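You operate a simulated robot arm through the tools that you are given. There is no shell and no other tool.

You are at the controls of a simulated two-armed robot. One attempt, no reset.

TASK
Warm the glue to 60 C and brush a stripe on the fixture's left post.
Fine: brush only when the lamp is lit, leave the other post bare; put the narrow brush back, shut the lid, turn the warmer off. Set down upright: narrow brush. A coat counts when it lies all over at full strength: go over it till it gets no stronger.

It is judged by the outcome, as a careful person would: the job done as asked, and still so three seconds after it is handed in. It fails if anything else is knocked over, pushed out of place, dropped, spilled or broken. Lids that push on must go on centred and level and be pressed home; caps that screw on are set level and turned clockwise until they are tight.

THE ROBOT
Two 7-joint arms with two-finger parallel grippers on one trunk, on a base that drives. Base frame: it is fixed to the floor where the robot stands at the start and does not move with it; the origin is under the middle of the robot, x ahead of it, y to its left, z up; the surface under the hand at the start is at about z = 880. Lengths are in mm, angles in rad, forces in N, time in s.
The left shoulder is at the start at [80, 131, 947], the right one opposite. With the tool pointing down near the work surface each hand reaches from about 380 to 840 mm from the robot's upright axis, wherever it stands, measured 20 degrees to its own side. Places, roughly: glue warmer [600, 0, 900]; warmer dial [500, 0, 900]; warmer lid [600, 0, 1000]. Payload 1.57 kg a hand.
The tool frame of a hand sits at the grasp point between the pads (the TCP): z along the fingers, y along the line on which they close. The tips reach 30 mm beyond it. The gripper opens to 110 mm. The fingers are 24 mm wide and 12 mm thick; the gripper's body (48 by 112 mm) begins 78 mm behind the TCP.
Orientation is that of the tool frame in the base frame, as a unit quaternion [x, y, z, w]. With the fingers straight down and closing along the base's y, the tool's x points along the base's -x, its y along +y and its z along -z.

THE INTERFACE
- The arms move only by the tool arm_command. It takes "left_commands", "right_commands" or both (then of equal length, played together; a hand with none holds still); each is a list of rows, each a list of 3 entries, a list of its own where there are three numbers: the shift along the base's x, y, z in mm, then the turn, a rotation vector about the base's x, y, z in rad, then the opening, from 0 (shut) to 1 (fully open). In form: [[[tx, ty, tz], [rx, ry, rz], claw], ...]. A call has 1 to 20 rows; each row is the pose to reach, as a shift and turn from the pose commanded when the call began. Each row takes 0.2 s and may step no farther than 50 mm and 0.15 rad from the row before; otherwise, or with a gripper value out of range, the whole call is refused. Where a pose cannot be reached the arm comes as near as it can. A force on the tool above 90 N (or 10 N above the force at the start of the call, whichever is more), or a blocked arm, ends the call early, and 0.2 s more pass. The fingers move at their own pace (about 108 mm/s each) and stop on an object; they squeeze with about 33 N. The grip force told is the motor's: it shows also when the fingers shut on nothing. Time passes only in rows, and 0.2 s behind the last, so rows that repeat a pose let the fingers close. It gives the time, the measured TCP pose, the force on the tool (base axes), the opening and the grip force at its end, in the units of the frame above (readings bear some noise), with the torque about the TCP (base axes, N m) and any sound that the robot's microphone picked up.
- Cameras (640 x 400 px; columns grow to the right, rows downward): "scene" is now at [-52.4, 31, 1428.6]; the picture's right is [0.35, -0.94, 0.00], its down [-0.45, -0.16, -0.88] and it looks along [0.83, 0.30, -0.48] (base axes); focal length 271 px, centre (320, 200). "left" rides on the left gripper at [70, -16, -141] in its tool frame; the picture's right is [0.23, 0.97, 0.00], its down [-0.86, 0.20, -0.48] and it looks along [-0.47, 0.11, 0.88] (tool axes); focal length 222 px, centre (320, 200). "right" rides on the right gripper at [70, 16, -141] in its tool frame; the picture's right is [-0.23, 0.97, 0.00], its down [-0.86, -0.20, -0.48] and it looks along [-0.47, -0.11, 0.88] (tool axes); focal length 222 px, centre (320, 200). There is no depth. A picture from a camera that has moved, and an enlarged one, comes with that camera's place and axes in the base frame and with its lens.
- camera(camera): a new picture of that camera. No time passes.
- drive_base(legs): drives the robot by 1 to 6 legs, each [ahead, left, turn to the left] in mm, mm and rad, along the robot's own axes; the way and the turn of a leg run together, so that a leg with both is an arc; at most 1500 mm and 3.142 rad a leg. The arms and the cameras ride along, it lands a little off, and it stops where it bumps. It gives what a move gives.
- aim_head(pan, tilt): turns the head with the scene camera to pan (to the left, within 1.902 rad either way) and tilt (down, from -0.506 to 1.204), counted from straight ahead of the robot. It gives what a move gives.
- enlarge(camera, box): a new picture of the part [left, top, right, bottom] of that camera's present view, enlarged. No time passes.
- sign_off(): hands the job in; it is judged then, once.

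Places have to be worked out from the pictures, the camera data and where the tool is seen. Open the grippers and draw the arms clear of the work before you hand the job in, unless the task says otherwise.

The tools are called after "Call:" as a command line: name --argument value ..., lists and objects as JSON in quotes. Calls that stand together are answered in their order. arm_command: Moves the arms, as the interface text tells. Its arguments: {"type":"object","properties":{"left_commands":{"type":"array"},"right_commands":{"type":"array"}},"required":[]} The other tools are called the same way: drive_base (legs) drives the base; aim_head (pan, tilt) turns the head that bears the scene camera; camera (camera) takes a picture; enlarge (camera, box) takes an enlarged picture of a part of a camera's view; sign_off () hands the job in.

At the start:

```text
time_s: 0.0
left_ee_pos: [462.4, 407.7, 1234.3]
left_orientation: [0.0, 1.0, -0.001, 0.0]
left_contact_force: [0.1, 0.1, -0.2]
left_wrist_torque: [0.0, -0.03, 0.01]
left_gripper_width: 110.2
left_finger_force: 0.0
right_ee_pos: [512.3, 8.5, 1301.9]
right_orientation: [0.001, 1.0, 0.0, 0.0]
right_contact_force: [0.2, -0.7, 0.0]
right_wrist_torque: [-0.02, 0.03, 0.0]
right_gripper_width: 109.8
right_finger_force: 0.0
robot x, y, heading: [2.2, 3.9, 0.001]
head pan, tilt: [0.353, 0.496]
```

scene: 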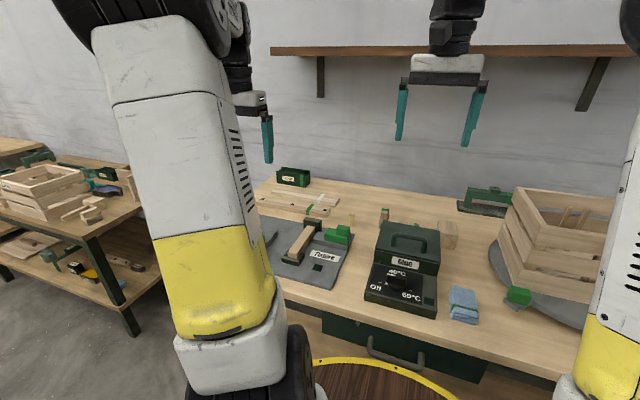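
right: 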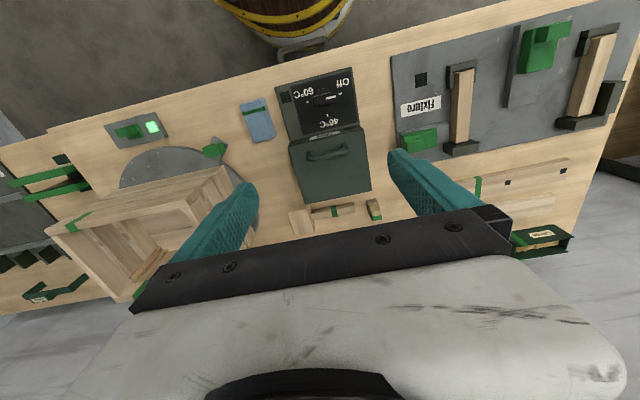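
left: 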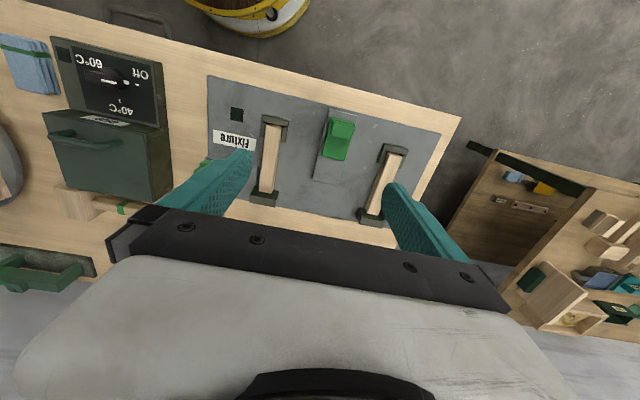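

I start by looking closer at the work surface with the wrist cameras and the scene camera, to find the warmer, fixture posts, and brushes.

Call:
enlarge --camera "right" --box '[240, 40, 440, 240]'

Call:
enlarge --camera "left" --box '[180, 60, 460, 235]'

Call:
enlarge --camera "scene" --box '[240, 160, 500, 330]'

Call:
enlarge --camera "right" --box '[0, 80, 280, 310]'

```text
2.00 times, centred on (340, 140) of right
camera zoom: at [441.4, 25.5, 1443.9], right [0.23, 0.97, 0.0], down [0.86, -0.2, 0.48], along [0.47, -0.11, -0.88], focal length 444 px, centre (280, 320)
```

zoom: 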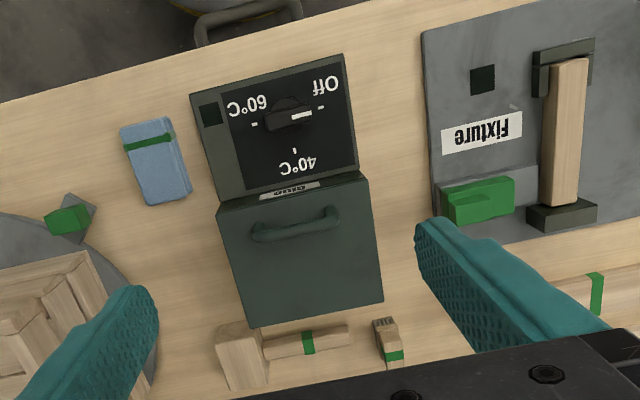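

```text
2.29 times, centred on (320, 148) of left
camera zoom: at [394.1, 390.9, 1375.9], right [-0.23, 0.97, 0.0], down [0.86, 0.2, 0.48], along [0.47, 0.11, -0.88], focal length 508 px, centre (320, 320)
```

zoom: 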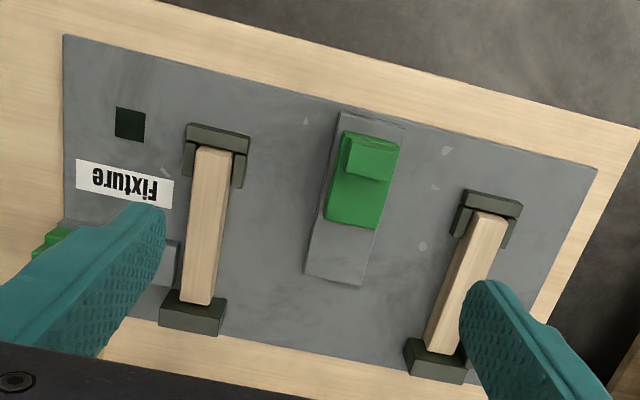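

```text
2.35 times, centred on (370, 245) of scene
camera zoom: at [-52.4, 31.0, 1428.6], right [0.35, -0.94, 0.0], down [-0.45, -0.16, -0.88], along [0.83, 0.3, -0.48], focal length 638 px, centre (202, 94)
```

zoom: 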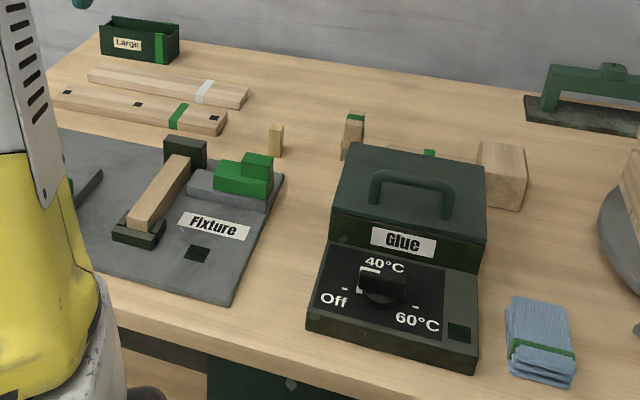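

```text
1.74 times, centred on (140, 195) of right
camera zoom: at [441.4, 25.5, 1443.9], right [0.23, 0.97, 0.0], down [0.86, -0.2, 0.48], along [0.47, -0.11, -0.88], focal length 386 px, centre (633, 209)
```

zoom: 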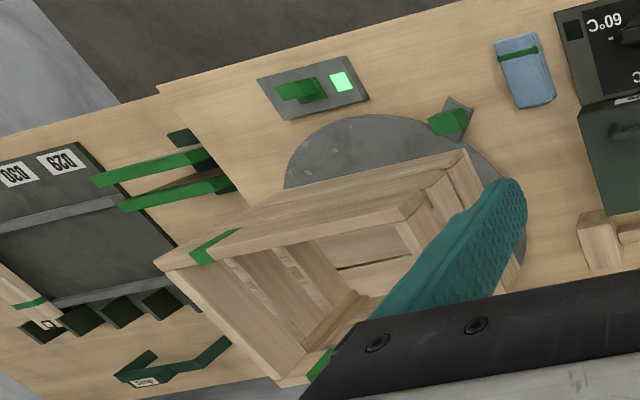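

The warmer shows its dial at roughly 'Off/40' and there are small wooden things behind it that may be the brushes. I pan the head to look straight at the bench and see more.

Call:
aim_head --pan 0.0 --tilt 0.6

```text
time_s: 0.8
left_ee_pos: [463.1, 408.2, 1234.8]
left_orientation: [-0.001, 1.0, 0.0, 0.0]
left_contact_force: [-0.1, 0.3, 0.1]
left_wrist_torque: [0.0, -0.03, 0.0]
left_gripper_width: 110.3
left_finger_force: 0.0
right_ee_pos: [511.3, 10.7, 1302.5]
right_orientation: [0.0, 1.0, 0.0, 0.0]
right_contact_force: [0.6, 0.3, 0.0]
right_wrist_torque: [0.03, -0.01, -0.01]
right_gripper_width: 110.3
right_finger_force: 0.1
robot x, y, heading: [2.0, 2.3, -0.0]
head pan, tilt: [0.0, 0.6]
```

Now I take a new scene picture and enlarge the region with the warmer.

Call:
camera --camera "scene"

Call:
enlarge --camera "scene" --box '[220, 120, 420, 250]'

Call:
enlarge --camera "right" --box '[270, 180, 410, 240]'

```text
taken
camera scene: at [-49.5, -0.5, 1419.3], right [0.0, -1.0, 0.0], down [-0.56, 0.0, -0.83], along [0.83, 0.0, -0.56], focal length 271 px, centre (320, 200)
```

scene: 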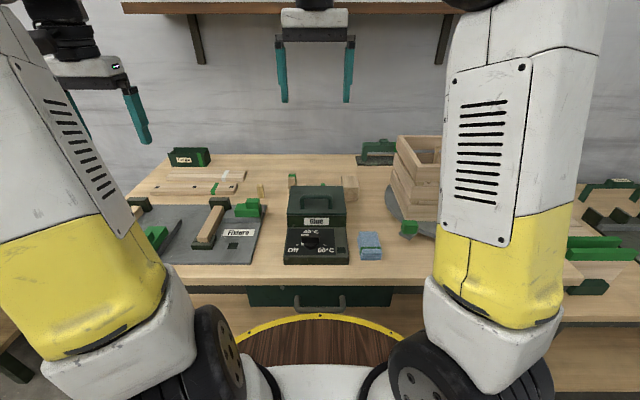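

```text
3.08 times, centred on (320, 185) of scene
camera zoom: at [-49.5, -0.5, 1419.3], right [0.0, -1.0, 0.0], down [-0.56, 0.0, -0.83], along [0.83, 0.0, -0.56], focal length 835 px, centre (320, 246)
```

zoom: 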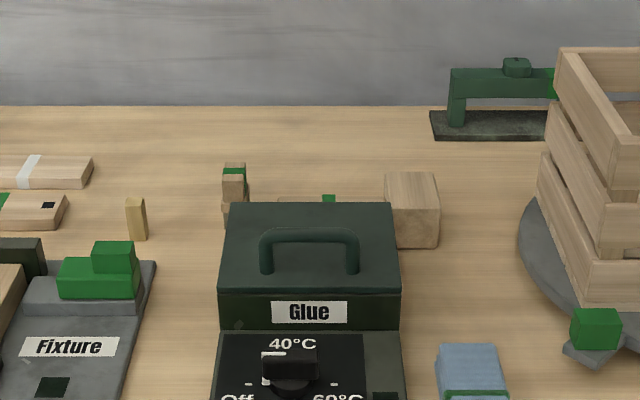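

```text
4.57 times, centred on (340, 210) of right
camera zoom: at [441.4, 25.5, 1443.9], right [0.23, 0.97, 0.0], down [0.86, -0.2, 0.48], along [0.47, -0.11, -0.88], focal length 1015 px, centre (229, 154)
```

zoom: 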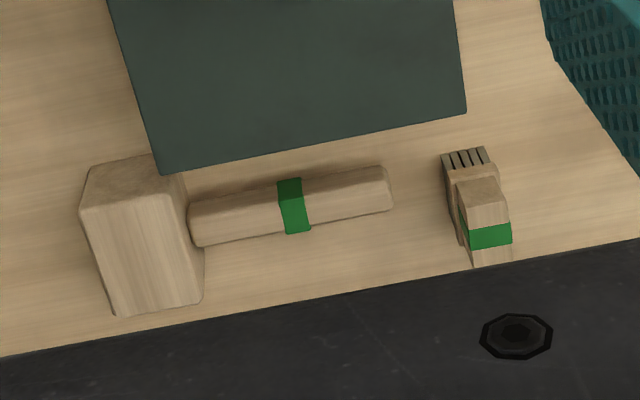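

Neither brush is clearly identified yet; I zoom into the other labelled objects on the bench and neighbouring tables.

Call:
enlarge --camera "scene" --box '[120, 140, 280, 270]'

Call:
enlarge --camera "scene" --box '[340, 120, 440, 270]'

Call:
enlarge --camera "right" --box '[380, 0, 640, 260]'

Call:
enlarge --camera "right" --box '[0, 120, 160, 310]'

Call:
enlarge --camera "left" --box '[430, 130, 640, 330]'

```text
3.08 times, centred on (200, 205) of scene
camera zoom: at [-49.5, -0.5, 1419.3], right [0.0, -1.0, 0.0], down [-0.56, 0.0, -0.83], along [0.83, 0.0, -0.56], focal length 835 px, centre (689, 185)
```

zoom: 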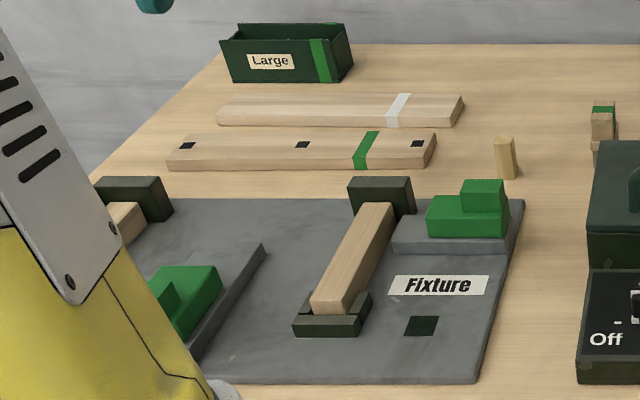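

```text
2.67 times, centred on (390, 195) of scene
camera zoom: at [-49.5, -0.5, 1419.3], right [0.0, -1.0, 0.0], down [-0.56, 0.0, -0.83], along [0.83, 0.0, -0.56], focal length 723 px, centre (133, 213)
```

zoom: 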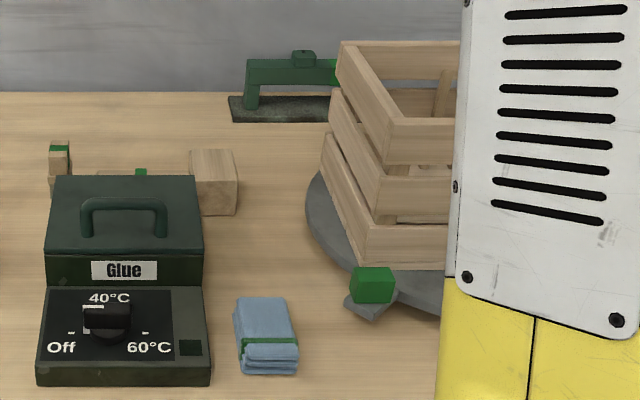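

```text
1.54 times, centred on (510, 130) of right
camera zoom: at [441.4, 25.5, 1443.9], right [0.23, 0.97, 0.0], down [0.86, -0.2, 0.48], along [0.47, -0.11, -0.88], focal length 342 px, centre (28, 308)
```

zoom: 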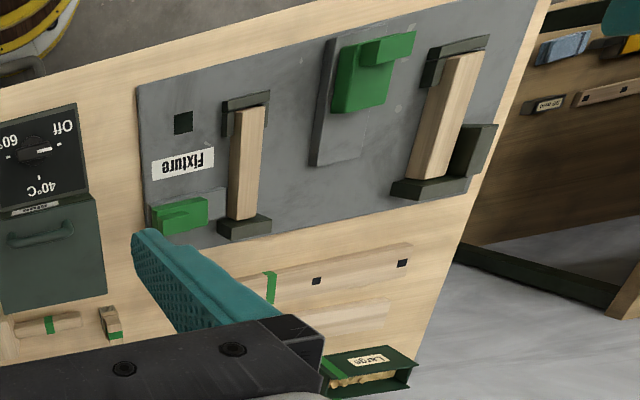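

```text
2.11 times, centred on (80, 215) of right
camera zoom: at [441.4, 25.5, 1443.9], right [0.23, 0.97, 0.0], down [0.86, -0.2, 0.48], along [0.47, -0.11, -0.88], focal length 468 px, centre (825, 168)
```

zoom: 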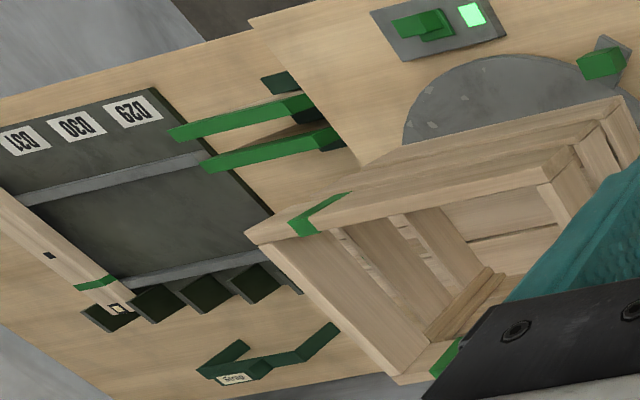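

```text
2.00 times, centred on (535, 230) of left
camera zoom: at [394.1, 390.9, 1375.9], right [-0.23, 0.97, 0.0], down [0.86, 0.2, 0.48], along [0.47, 0.11, -0.88], focal length 444 px, centre (-110, 140)
```

zoom: 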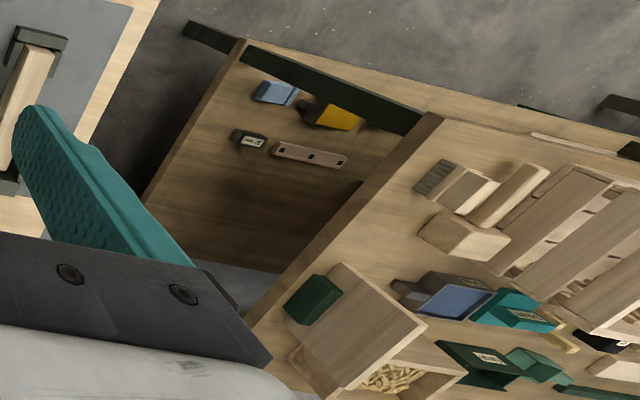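

The object behind the warmer with comb-like grooves looks like a brush. I move the right hand ahead and down a bit over the warmer to get a close look behind it, staying well above all the objects.

Call:
arm_command --right_commands '[[[40, 0, -10], [0, 0, 0], 1], [[80, 10, -30], [0, 0, 0], 1], [[110, 20, -60], [0, 0, 0], 1], [[120, 30, -90], [0, 0, 0], 1]]'

Call:
camera --camera "right"

```text
time_s: 1.8
left_ee_pos: [461.6, 407.6, 1234.2]
left_orientation: [0.0, 1.0, -0.001, 0.0]
left_contact_force: [0.7, -0.5, 0.7]
left_wrist_torque: [0.01, -0.02, 0.0]
left_gripper_width: 109.9
left_finger_force: 0.1
right_ee_pos: [632.9, 40.3, 1212.3]
right_orientation: [0.0, 1.0, 0.0, 0.0]
right_contact_force: [-1.2, 0.0, 0.7]
right_wrist_torque: [0.01, 0.03, 0.01]
right_gripper_width: 109.8
right_finger_force: 0.1
robot x, y, heading: [-0.9, 1.9, -0.001]
head pan, tilt: [0.0, 0.6]
```

```text
taken
camera right: at [561.5, 56.1, 1353.7], right [0.23, 0.97, 0.0], down [0.85, -0.2, 0.48], along [0.47, -0.11, -0.88], focal length 222 px, centre (320, 200)
```

right: 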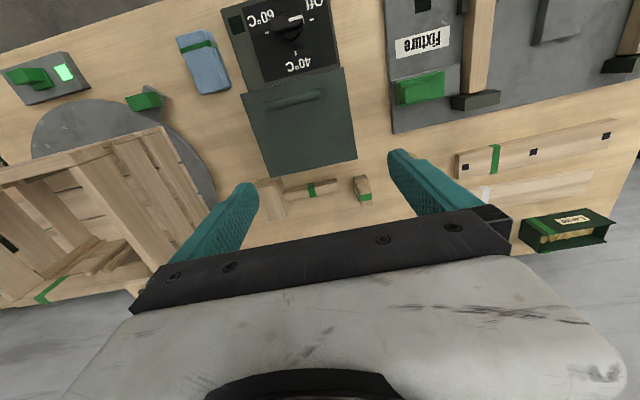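

Call:
enlarge --camera "right" --box '[240, 150, 420, 230]'

Call:
enlarge --camera "scene" --box '[240, 160, 320, 210]'

Call:
enlarge --camera "right" --box '[380, 0, 640, 160]'

```text
3.56 times, centred on (330, 190) of right
camera zoom: at [561.5, 56.1, 1353.7], right [0.23, 0.97, 0.0], down [0.85, -0.2, 0.48], along [0.47, -0.11, -0.88], focal length 790 px, centre (284, 236)
```

zoom: 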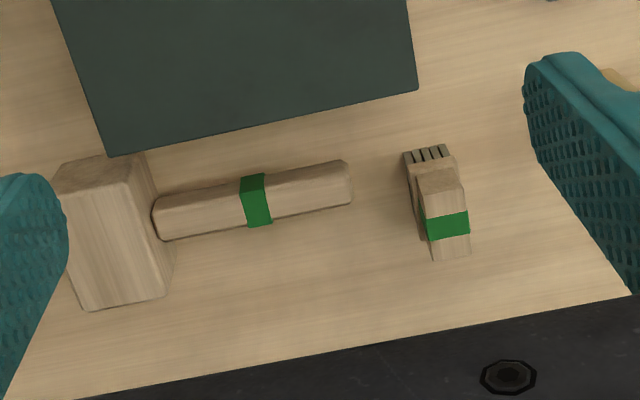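

```text
8.00 times, centred on (280, 185) of scene
camera zoom: at [-49.6, -0.6, 1419.2], right [0.0, -1.0, 0.0], down [-0.57, 0.0, -0.83], along [0.83, 0.0, -0.57], focal length 2170 px, centre (640, 320)
```

zoom: 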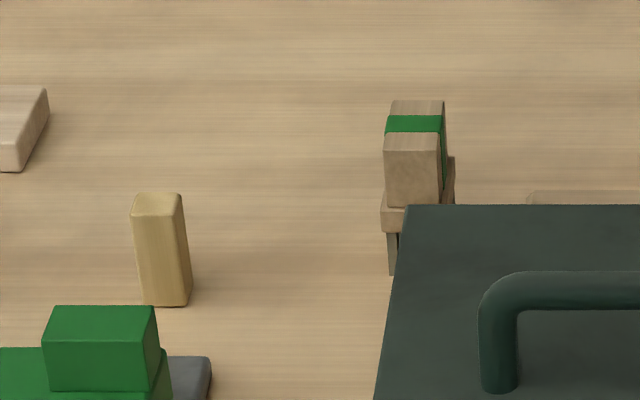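

```text
2.46 times, centred on (510, 80) of right
camera zoom: at [561.5, 56.1, 1353.7], right [0.23, 0.97, 0.0], down [0.85, -0.2, 0.48], along [0.47, -0.11, -0.88], focal length 547 px, centre (-148, 495)
```

zoom: 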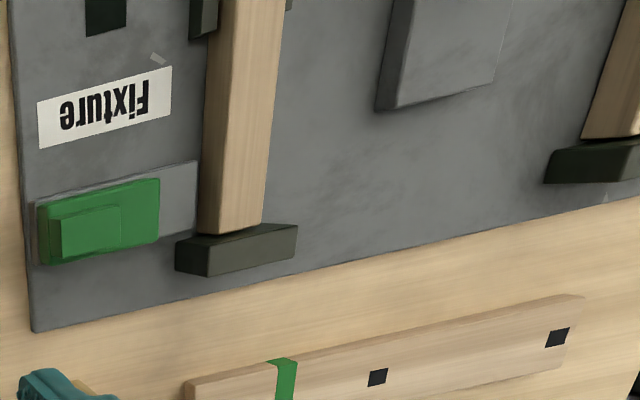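

The standing tool behind the warmer reads as an upright brush (bristles down, green band on its handle). I check the neighbouring table and the yellowish upright block to rule out another brush.

Call:
enlarge --camera "left" --box '[540, 190, 640, 260]'

Call:
enlarge --camera "right" --box '[385, 130, 445, 190]'

Call:
enlarge --camera "right" --box '[225, 0, 345, 110]'

Call:
enlarge --camera "right" --box '[0, 40, 230, 310]'

```text
5.71 times, centred on (590, 225) of left
camera zoom: at [394.0, 390.7, 1375.9], right [-0.23, 0.97, 0.0], down [0.86, 0.2, 0.48], along [0.47, 0.11, -0.88], focal length 1269 px, centre (-1223, 57)
```

zoom: 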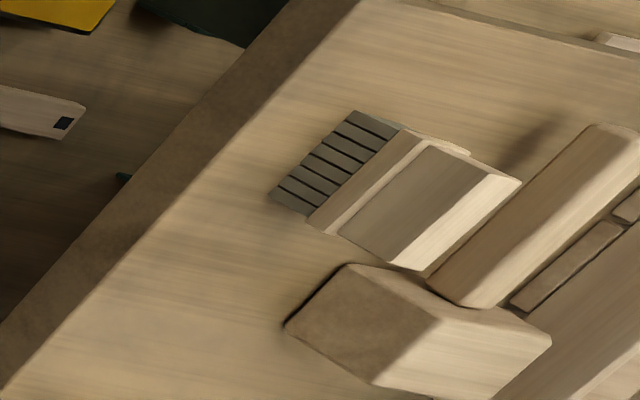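

```text
6.67 times, centred on (415, 160) of right
camera zoom: at [561.5, 56.1, 1353.7], right [0.23, 0.97, 0.0], down [0.85, -0.2, 0.48], along [0.47, -0.11, -0.88], focal length 1481 px, centre (-313, 467)
```

zoom: 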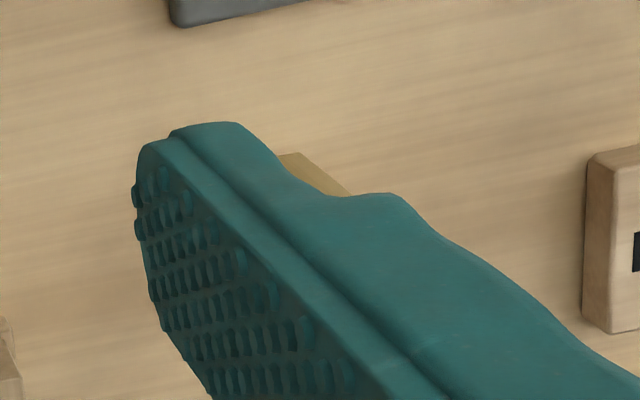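

```text
3.64 times, centred on (285, 55) of right
camera zoom: at [561.5, 56.1, 1353.7], right [0.23, 0.97, 0.0], down [0.85, -0.2, 0.48], along [0.47, -0.11, -0.88], focal length 808 px, centre (447, 727)
```

zoom: 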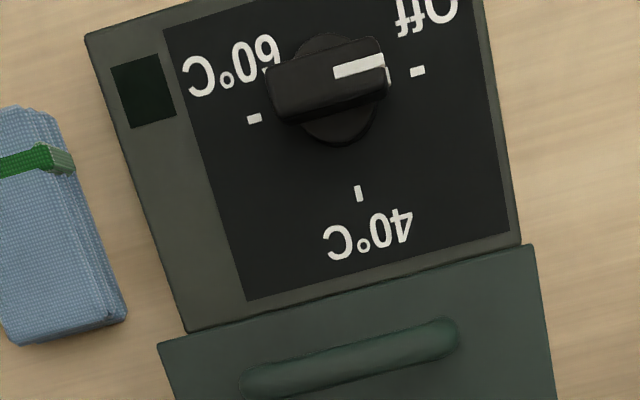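

```text
1.48 times, centred on (115, 175) of right
camera zoom: at [561.5, 56.1, 1353.7], right [0.23, 0.97, 0.0], down [0.85, -0.2, 0.48], along [0.47, -0.11, -0.88], focal length 329 px, centre (624, 237)
```

zoom: 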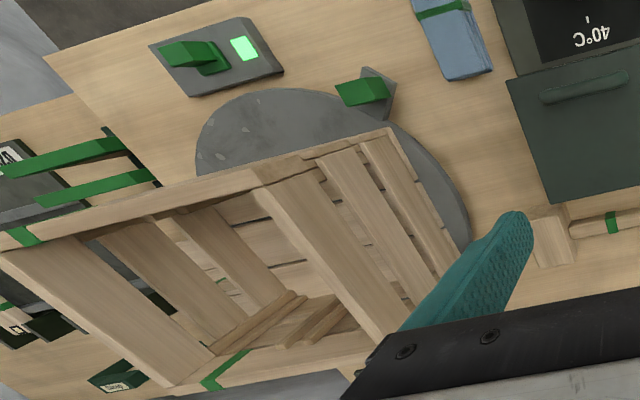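

The brush on the side table is wide (six strips), so the four-strip one behind the warmer is the narrow brush. Now I examine the warmer's lid and dial with high zoom from the head camera.

Call:
enlarge --camera "scene" --box '[270, 170, 370, 270]'

Call:
enlarge --camera "right" --box '[220, 0, 370, 190]'

Call:
enlarge --camera "left" --box '[20, 20, 220, 240]'

```text
4.00 times, centred on (320, 220) of scene
camera zoom: at [-49.6, -0.6, 1419.2], right [0.0, -1.0, 0.0], down [-0.57, 0.0, -0.83], along [0.83, 0.0, -0.57], focal length 1085 px, centre (320, 120)
```

zoom: 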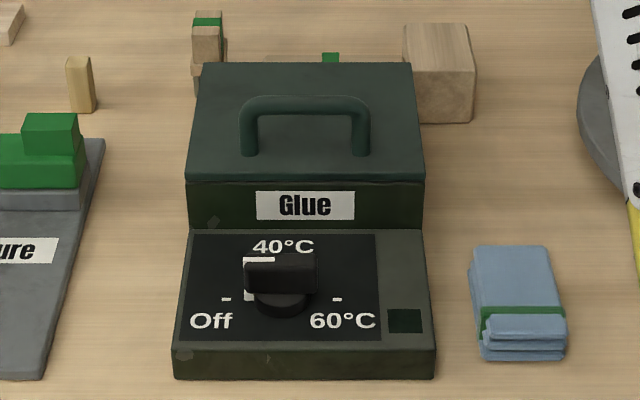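

```text
2.11 times, centred on (295, 95) of right
camera zoom: at [561.5, 56.1, 1353.7], right [0.23, 0.97, 0.0], down [0.85, -0.2, 0.48], along [0.47, -0.11, -0.88], focal length 468 px, centre (373, 421)
```

zoom: 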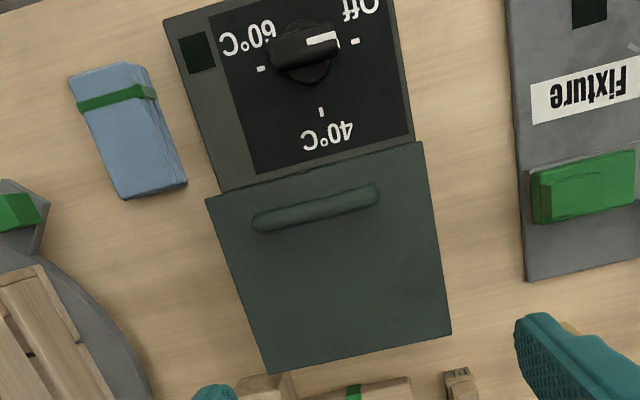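

```text
1.82 times, centred on (120, 130) of left
camera zoom: at [394.0, 390.7, 1375.9], right [-0.23, 0.97, 0.0], down [0.86, 0.2, 0.48], along [0.47, 0.11, -0.88], focal length 404 px, centre (684, 327)
```

zoom: 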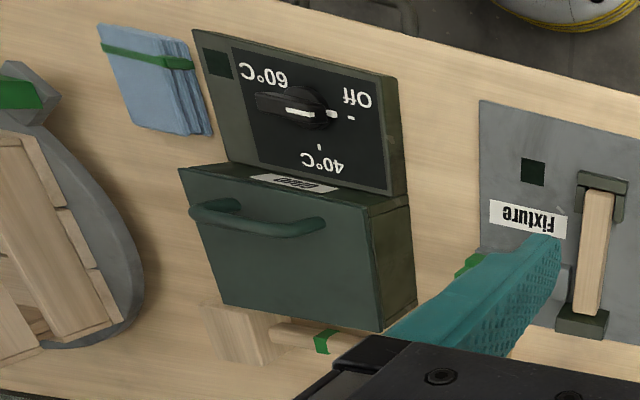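

Geometry so far: the lid spans about x 555–704, y −73…94 with top z≈958 and a handle at x≈578 (so probably hinged at the back). The dial is centred near (480, 25) with its grip bar along y at z≈936, pointer at Off. I bring the right hand high over the dial and turn it +90° so the fingers close along x.

Call:
arm_command --right_commands '[[[-14, -1, 0], [0, 0, 0.143], 1], [[-28, -3, 0], [0, 0, 0.286], 1], [[-42, -4, 0], [0, 0, 0.428], 1], [[-56, -5, 0], [0, 0, 0.571], 1], [[-70, -7, 0], [0, 0, 0.714], 1], [[-84, -8, 0], [0, 0, 0.857], 1], [[-98, -10, 0], [0, 0, 1.0], 1], [[-112, -11, 0], [0, 0, 1.142], 1], [[-126, -12, 0], [0, 0, 1.285], 1], [[-140, -14, 0], [0, 0, 1.428], 1], [[-153, -15, 0], [0, 0, 1.571], 1]]'

Call:
camera --camera "right"

Call:
camera --camera "scene"

```text
time_s: 4.2
left_ee_pos: [463.3, 407.2, 1234.4]
left_orientation: [0.0, 1.0, -0.001, 0.0]
left_contact_force: [0.7, 0.1, -0.3]
left_wrist_torque: [-0.01, 0.0, 0.03]
left_gripper_width: 110.2
left_finger_force: 0.1
right_ee_pos: [478.5, 25.4, 1211.7]
right_orientation: [0.709, -0.706, 0.0, 0.001]
right_contact_force: [0.3, 0.4, -0.4]
right_wrist_torque: [0.05, 0.02, 0.02]
right_gripper_width: 110.0
right_finger_force: 0.0
robot x, y, heading: [-2.6, 2.4, 0.001]
head pan, tilt: [0.0, 0.6]
```

```text
taken
camera right: at [461.9, -45.5, 1354.2], right [-0.97, 0.22, 0.0], down [0.2, 0.86, 0.48], along [0.11, 0.47, -0.88], focal length 222 px, centre (320, 200)
```

right: 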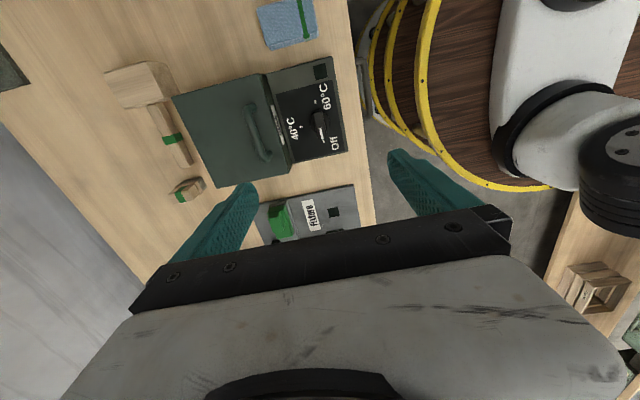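

```text
taken
camera scene: at [-49.4, -0.5, 1419.2], right [0.0, -1.0, 0.0], down [-0.57, 0.0, -0.82], along [0.82, 0.0, -0.57], focal length 271 px, centre (320, 200)
```

scene: 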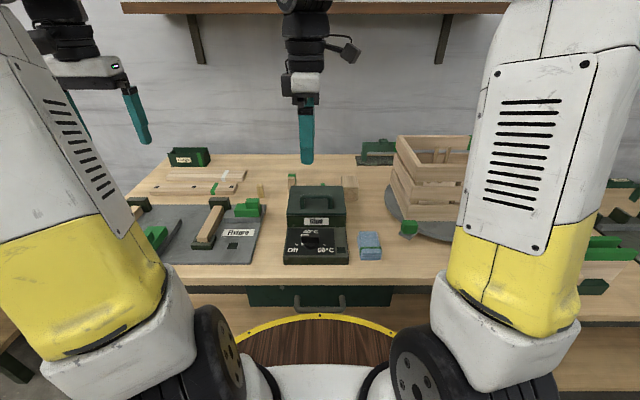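

The rotation reached cleanly. I zoom on the dial and the brush from this new angle to refine positions.

Call:
enlarge --camera "right" --box '[270, 60, 350, 160]'

Call:
enlarge --camera "right" --box '[150, 160, 230, 210]'

Call:
enlarge --camera "right" --box '[100, 50, 300, 200]'

```text
4.00 times, centred on (310, 110) of right
camera zoom: at [461.9, -45.5, 1354.2], right [-0.97, 0.22, 0.0], down [0.2, 0.86, 0.48], along [0.11, 0.47, -0.88], focal length 888 px, centre (360, 560)
```

zoom: 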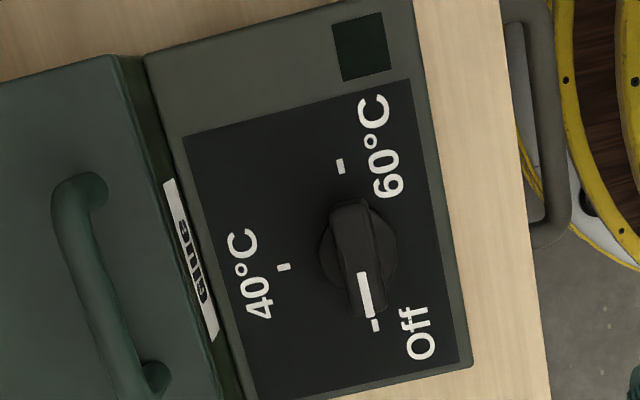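

```text
8.00 times, centred on (190, 185) of right
camera zoom: at [461.9, -45.5, 1354.2], right [-0.97, 0.22, 0.0], down [0.2, 0.86, 0.48], along [0.11, 0.47, -0.88], focal length 1777 px, centre (1360, 320)
```

zoom: 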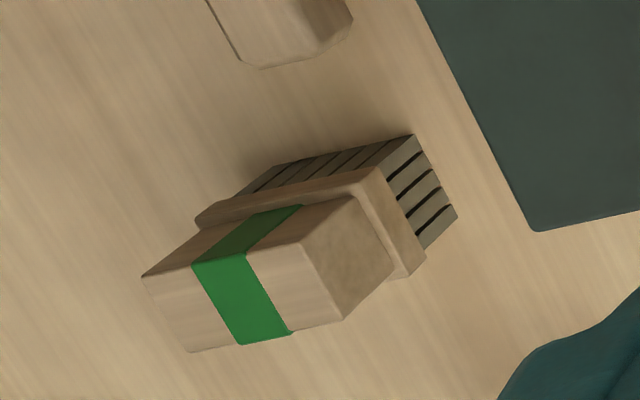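

```text
2.67 times, centred on (200, 125) of right
camera zoom: at [461.9, -45.5, 1354.2], right [-0.97, 0.22, 0.0], down [0.2, 0.86, 0.48], along [0.11, 0.47, -0.88], focal length 592 px, centre (640, 400)
```

zoom: 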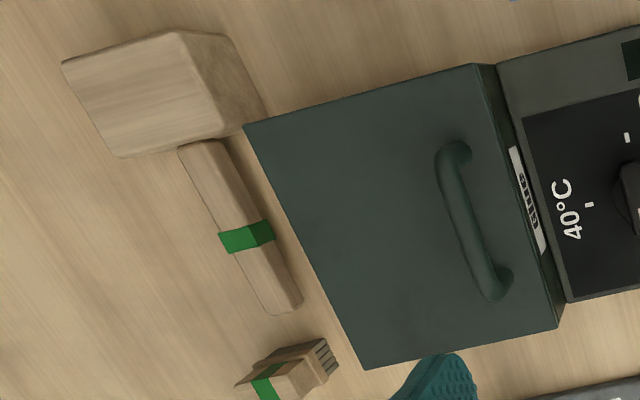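

The brush is clear now: block handle with green band, ferrule, bristles down, upright at about (794, 99). The yellowish upright piece near (741, 212) I want to identify, so I move the left hand there (high) for a look.

Call:
arm_command --left_commands '[[[32, -22, -19], [0, 0, 0], 1], [[64, -44, -38], [0, 0, 0], 1], [[96, -66, -57], [0, 0, 0], 1], [[128, -88, -76], [0, 0, 0], 1], [[160, -110, -95], [0, 0, 0], 1], [[192, -132, -110], [0, 0, 0], 1], [[224, -154, -125], [0, 0, 0], 1], [[250, -172, -135], [0, 0, 0], 1]]'

Call:
camera --camera "left"

```text
time_s: 6.0
left_ee_pos: [712.8, 237.1, 1098.6]
left_orientation: [-0.001, 1.0, -0.001, 0.0]
left_contact_force: [0.3, 1.4, 0.2]
left_wrist_torque: [-0.03, -0.02, 0.04]
left_gripper_width: 110.2
left_finger_force: 0.0
right_ee_pos: [478.8, 24.4, 1213.1]
right_orientation: [-0.707, 0.707, 0.0, 0.0]
right_contact_force: [-1.1, -0.2, 0.4]
right_wrist_torque: [0.0, -0.03, -0.03]
right_gripper_width: 109.9
right_finger_force: 0.0
robot x, y, heading: [-1.5, 4.4, -0.002]
head pan, tilt: [0.0, 0.6]
```

```text
taken
camera left: at [644.0, 219.2, 1240.6], right [-0.23, 0.97, 0.0], down [0.85, 0.2, 0.48], along [0.47, 0.11, -0.88], focal length 222 px, centre (320, 200)
```

left: 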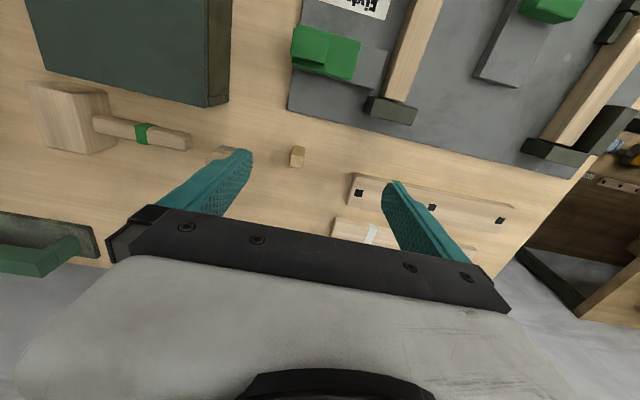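

Call:
enlarge --camera "left" --box '[200, 110, 340, 200]'

Call:
enlarge --camera "left" --box '[280, 0, 640, 170]'

```text
4.44 times, centred on (270, 155) of left
camera zoom: at [644.0, 219.2, 1240.6], right [-0.23, 0.97, 0.0], down [0.85, 0.2, 0.48], along [0.47, 0.11, -0.88], focal length 987 px, centre (542, 400)
```

zoom: 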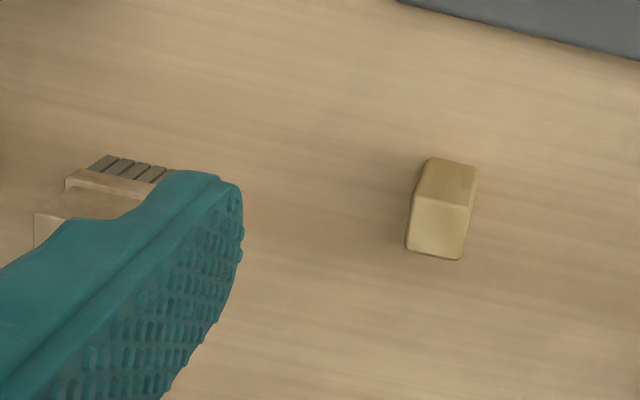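

```text
1.78 times, centred on (460, 85) of left
camera zoom: at [644.0, 219.2, 1240.6], right [-0.23, 0.97, 0.0], down [0.85, 0.2, 0.48], along [0.47, 0.11, -0.88], focal length 395 px, centre (71, 404)
```

zoom: 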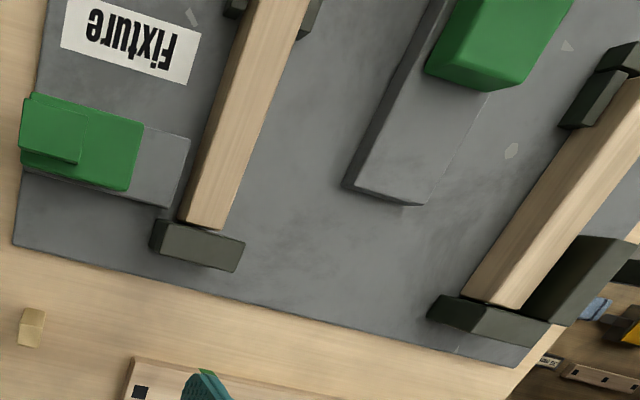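

The yellow piece is just a plain block. The fixture's posts are bars lying along x, the left one near y≈570. Now I lower the right hand onto the dial with the gripper half open, straddling the knob bar, tips staying above the panel.

Call:
arm_command --right_commands '[[[0, 0, -45], [0, 0, 0], 0.5], [[0.5, 0.5, -90], [0, 0, 0], 0.5], [[1, 1, -135], [0, 0, 0], 0.5], [[1, 1, -180], [0, 0, 0], 0.5], [[1, 1, -215], [0, 0, 0], 0.5], [[1, 1, -240], [0, 0, 0], 0.5], [[1, 1, -252], [0, 0, 0], 0.5]]'

Call:
camera --camera "right"

Call:
enlarge --camera "scene" --box '[260, 160, 380, 280]'

```text
time_s: 7.6
left_ee_pos: [713.7, 235.9, 1097.1]
left_orientation: [0.0, 1.0, -0.001, -0.001]
left_contact_force: [-0.1, -0.9, 0.3]
left_wrist_torque: [0.0, -0.02, 0.0]
left_gripper_width: 110.1
left_finger_force: 0.1
right_ee_pos: [478.9, 26.2, 959.7]
right_orientation: [0.707, -0.707, 0.0, 0.001]
right_contact_force: [-0.2, 0.6, 0.5]
right_wrist_torque: [0.0, 0.01, -0.01]
right_gripper_width: 55.0
right_finger_force: 0.0
robot x, y, heading: [-1.1, 1.9, -0.001]
head pan, tilt: [0.0, 0.6]
```

```text
taken
camera right: at [462.6, -44.6, 1101.5], right [-0.97, 0.23, 0.0], down [0.2, 0.85, 0.48], along [0.11, 0.47, -0.88], focal length 222 px, centre (320, 200)
```

right: 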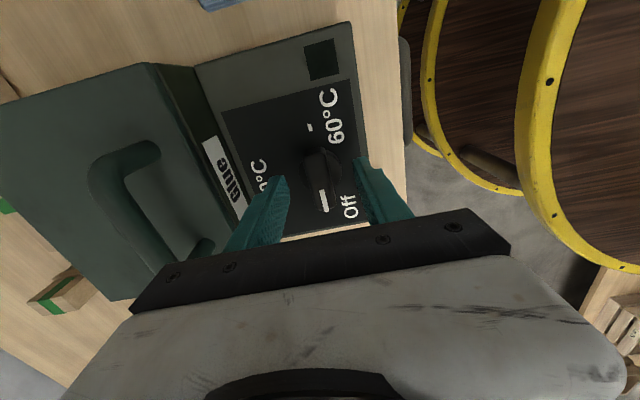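

```text
3.33 times, centred on (320, 220) of scene
camera zoom: at [-49.5, -0.6, 1419.2], right [0.0, -1.0, 0.0], down [-0.57, 0.0, -0.82], along [0.82, 0.0, -0.57], focal length 904 px, centre (320, 133)
```

zoom: 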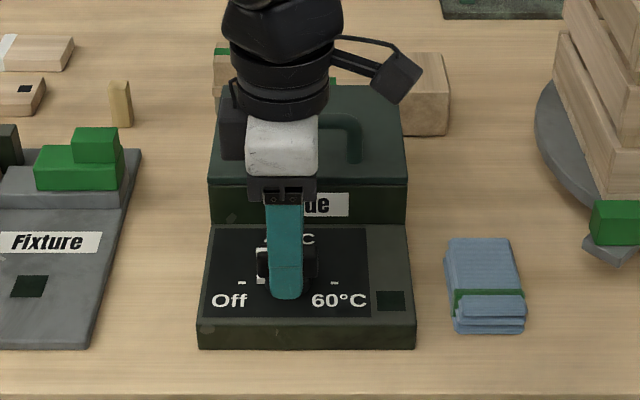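

The fingers straddle the knob bar well centred. I lower 10 mm more and close on it.

Call:
arm_command --right_commands '[[[0, 0, -6], [0, 0, 0], 0.5], [[0, 0, -10], [0, 0, 0], 0.5], [[0, 0, -10], [0, 0, 0], 0.0], [[0, 0, -10], [0, 0, 0], 0.0], [[0, 0, -10], [0, 0, 0], 0.0]]'

Call:
camera --camera "right"

```text
time_s: 8.8
left_ee_pos: [713.5, 235.4, 1098.5]
left_orientation: [-0.001, 1.0, 0.0, 0.0]
left_contact_force: [0.3, 0.4, 0.1]
left_wrist_torque: [-0.01, -0.01, 0.01]
left_gripper_width: 109.9
left_finger_force: 0.0
right_ee_pos: [479.8, 25.3, 950.8]
right_orientation: [-0.707, 0.707, 0.0, 0.0]
right_contact_force: [-3.2, -0.3, 1.2]
right_wrist_torque: [-0.02, 0.08, -0.02]
right_gripper_width: 35.9
right_finger_force: 43.2
robot x, y, heading: [0.7, -0.3, -0.002]
head pan, tilt: [0.0, 0.6]
```

```text
taken
camera right: at [462.6, -44.5, 1092.2], right [-0.97, 0.23, 0.0], down [0.2, 0.86, 0.48], along [0.11, 0.47, -0.88], focal length 222 px, centre (320, 200)
```

right: 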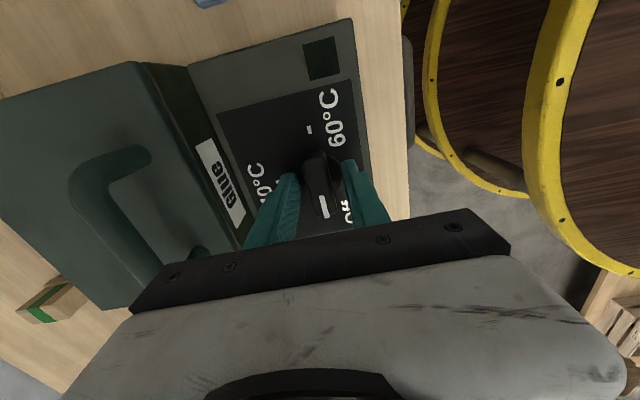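

The width of 36 mm means I'm on the knob's round base rather than the bar. I open slightly, rise 12 mm, and close again on the bar.

Call:
arm_command --right_commands '[[[0, 0, 0], [0, 0, 0], 0.5], [[0, 0, 12], [0, 0, 0], 0.5], [[0, 0, 12], [0, 0, 0], 0.0], [[0, 0, 12], [0, 0, 0], 0.0], [[0, 0, 12], [0, 0, 0], 0.0]]'

Call:
camera --camera "right"

```text
time_s: 10.0
left_ee_pos: [713.1, 235.9, 1097.6]
left_orientation: [0.0, 1.0, 0.001, 0.0]
left_contact_force: [0.1, 0.0, 0.4]
left_wrist_torque: [0.0, 0.0, 0.0]
left_gripper_width: 110.0
left_finger_force: 0.0
right_ee_pos: [479.6, 26.7, 962.9]
right_orientation: [0.707, -0.707, 0.001, 0.0]
right_contact_force: [-1.6, 1.2, -1.1]
right_wrist_torque: [-0.17, 0.06, -0.02]
right_gripper_width: 18.0
right_finger_force: 32.7
robot x, y, heading: [-1.7, 1.2, 0.001]
head pan, tilt: [0.0, 0.6]
```

```text
taken
camera right: at [462.6, -43.9, 1104.4], right [-0.97, 0.23, 0.0], down [0.2, 0.86, 0.48], along [0.11, 0.47, -0.88], focal length 222 px, centre (320, 200)
```

right: 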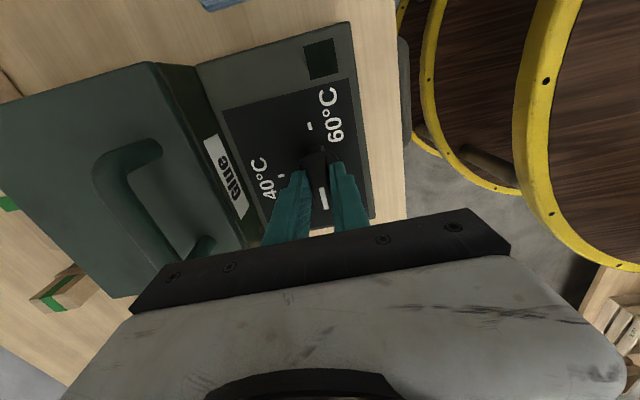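

The knob bar is gripped (18 mm). I turn it clockwise (seen from above, −z), first 1.5 rad, and check.

Call:
arm_command --right_commands '[[[0, 0, 0], [0, 0, -0.14], 0], [[0, 0, 0], [0, 0, -0.28], 0], [[0, 0, 0], [0, 0, -0.42], 0], [[0, 0, 0], [0, 0, -0.56], 0], [[0, 0, 0], [0, 0, -0.7], 0], [[0, 0, 0], [0, 0, -0.84], 0], [[0, 0, 0], [0, 0, -0.98], 0], [[0, 0, 0], [0, 0, -1.12], 0], [[0, 0, 0], [0, 0, -1.26], 0], [[0, 0, 0], [0, 0, -1.4], 0], [[0, 0, 0], [0, 0, -1.54], 0]]'

Call:
camera --camera "right"

Call:
enlarge --camera "scene" --box '[260, 160, 380, 280]'

```text
time_s: 12.4
left_ee_pos: [712.9, 235.5, 1099.8]
left_orientation: [0.0, 1.0, -0.001, 0.0]
left_contact_force: [0.3, -0.1, 0.3]
left_wrist_torque: [0.01, 0.02, 0.02]
left_gripper_width: 109.9
left_finger_force: 0.1
right_ee_pos: [480.5, 25.9, 962.6]
right_orientation: [-0.013, 1.0, 0.001, 0.001]
right_contact_force: [0.7, 0.0, 14.8]
right_wrist_torque: [-0.14, 0.31, 0.0]
right_gripper_width: 17.7
right_finger_force: 32.4
robot x, y, heading: [3.0, -0.8, -0.001]
head pan, tilt: [0.0, 0.6]
```

```text
taken
camera right: at [408.9, 39.4, 1104.2], right [0.2, 0.98, 0.0], down [0.86, -0.18, 0.48], along [0.47, -0.09, -0.88], focal length 222 px, centre (320, 200)
```

right: 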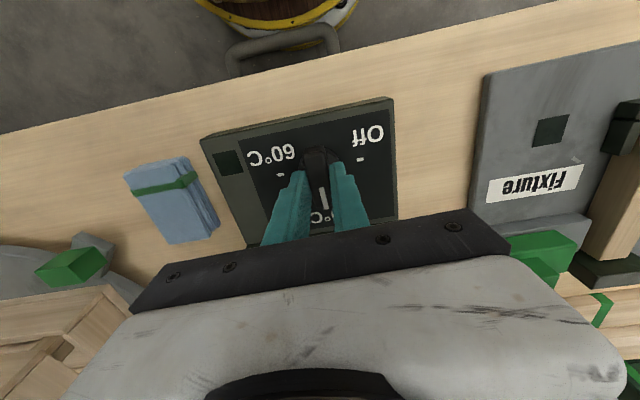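

```text
3.33 times, centred on (320, 220) of scene
camera zoom: at [-49.7, -0.6, 1419.2], right [0.0, -1.0, 0.0], down [-0.56, 0.0, -0.83], along [0.83, 0.0, -0.56], focal length 904 px, centre (320, 133)
```

zoom: 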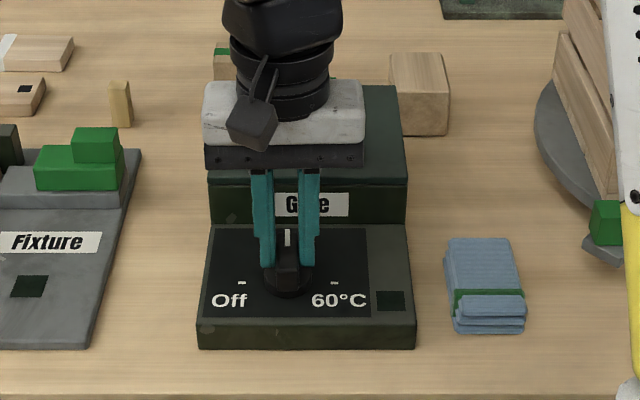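

The pointer now stands at 40 °C. I continue to 60 °C.

Call:
arm_command --right_commands '[[[0, 0, 0], [0, 0, -0.14], 0], [[0, 0, 0], [0, 0, -0.28], 0], [[0, 0, 0], [0, 0, -0.42], 0], [[0, 0, 0], [0, 0, -0.56], 0], [[0, 0, 0], [0, 0, -0.7], 0], [[0, 0, 0], [0, 0, -0.84], 0], [[0, 0, 0], [0, 0, -0.98], 0], [[0, 0, 0], [0, 0, -1.12], 0], [[0, 0, 0], [0, 0, -1.26], 0], [[0, 0, 0], [0, 0, -1.4], 0], [[0, 0, 0], [0, 0, -1.54], 0], [[0, 0, 0], [0, 0, -1.6], 0]]'

Call:
camera --camera "right"

Call:
enlarge --camera "scene" --box '[260, 160, 380, 280]'

```text
time_s: 15.0
left_ee_pos: [712.1, 234.9, 1099.3]
left_orientation: [0.0, 1.0, -0.001, -0.001]
left_contact_force: [0.1, -0.6, -0.3]
left_wrist_torque: [0.02, -0.01, 0.03]
left_gripper_width: 110.0
left_finger_force: 0.2
right_ee_pos: [480.2, 25.9, 962.5]
right_orientation: [0.708, 0.706, 0.0, 0.0]
right_contact_force: [-2.4, -9.2, 28.7]
right_wrist_torque: [-0.31, 0.07, 0.04]
right_gripper_width: 17.6
right_finger_force: 32.4
robot x, y, heading: [1.6, -0.2, 0.0]
head pan, tilt: [0.0, 0.6]
```

```text
taken
camera right: at [495.0, 94.4, 1104.2], right [0.97, -0.23, 0.0], down [-0.2, -0.85, 0.48], along [-0.11, -0.47, -0.88], focal length 222 px, centre (320, 200)
```

right: 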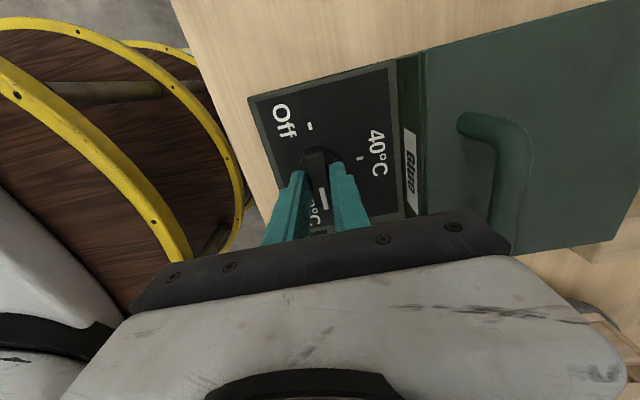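

```text
3.33 times, centred on (320, 220) of scene
camera zoom: at [-50.2, -1.0, 1419.2], right [0.0, -1.0, 0.0], down [-0.56, 0.0, -0.83], along [0.83, 0.0, -0.56], focal length 904 px, centre (320, 133)
```

zoom: 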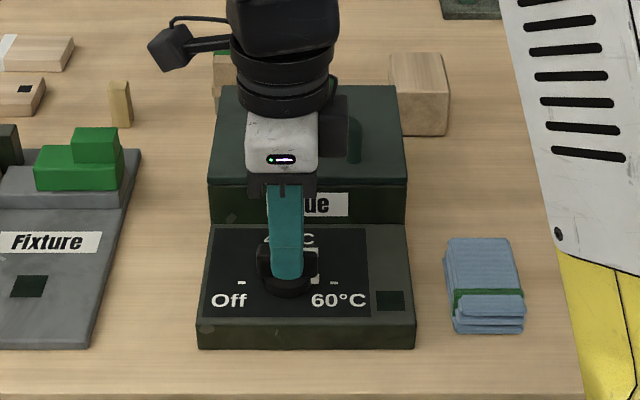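

The pointer is at 60 °C. I release the knob and rise straight up, then watch the lamp.

Call:
arm_command --right_commands '[[[0, 0, 0], [0, 0, 0], 0.4], [[0, 0, 0], [0, 0, 0], 0.4], [[0, 0, 20], [0, 0, 0], 0.4], [[0, 0, 60], [0, 0, 0], 0.4], [[0, 0, 105], [0, 0, 0], 0.4], [[0, 0, 150], [0, 0, 0], 0.4]]'

Call:
camera --camera "right"

Call:
enlarge --camera "scene" --box '[260, 160, 380, 280]'

```text
time_s: 16.4
left_ee_pos: [713.6, 236.8, 1098.8]
left_orientation: [0.001, 1.0, 0.0, 0.001]
left_contact_force: [0.2, -0.2, -1.3]
left_wrist_torque: [-0.01, -0.01, 0.02]
left_gripper_width: 110.1
left_finger_force: 0.1
right_ee_pos: [480.6, 26.2, 1113.5]
right_orientation: [0.707, 0.707, -0.001, 0.0]
right_contact_force: [0.8, 1.4, 0.1]
right_wrist_torque: [0.01, 0.02, 0.03]
right_gripper_width: 43.8
right_finger_force: 0.0
robot x, y, heading: [2.8, -0.8, -0.003]
head pan, tilt: [0.0, 0.6]
```

```text
taken
camera right: at [496.0, 94.6, 1254.5], right [0.97, -0.23, 0.0], down [-0.2, -0.85, 0.48], along [-0.11, -0.47, -0.88], focal length 222 px, centre (320, 200)
```

right: 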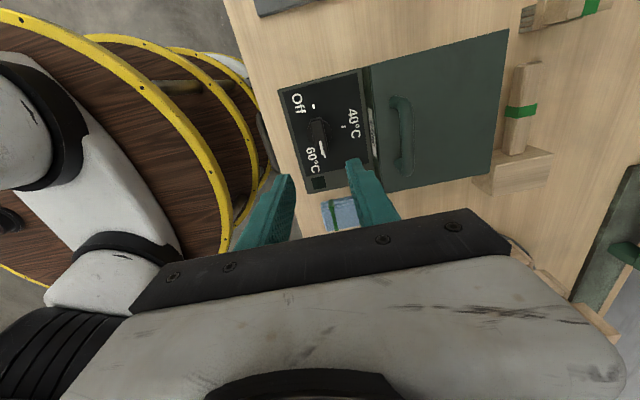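

```text
3.33 times, centred on (320, 220) of scene
camera zoom: at [-49.2, -0.4, 1419.2], right [0.0, -1.0, 0.0], down [-0.57, 0.0, -0.82], along [0.82, 0.0, -0.57], focal length 904 px, centre (320, 133)
```

zoom: 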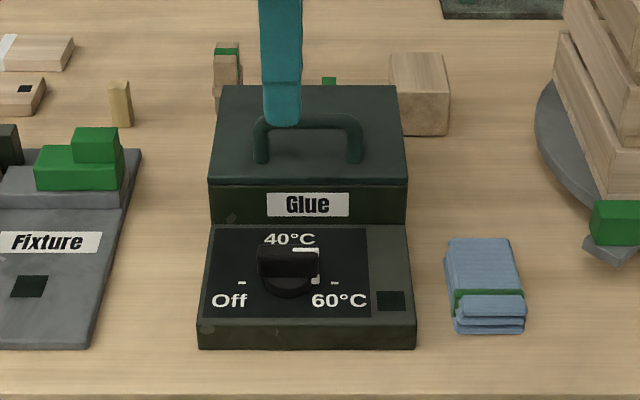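

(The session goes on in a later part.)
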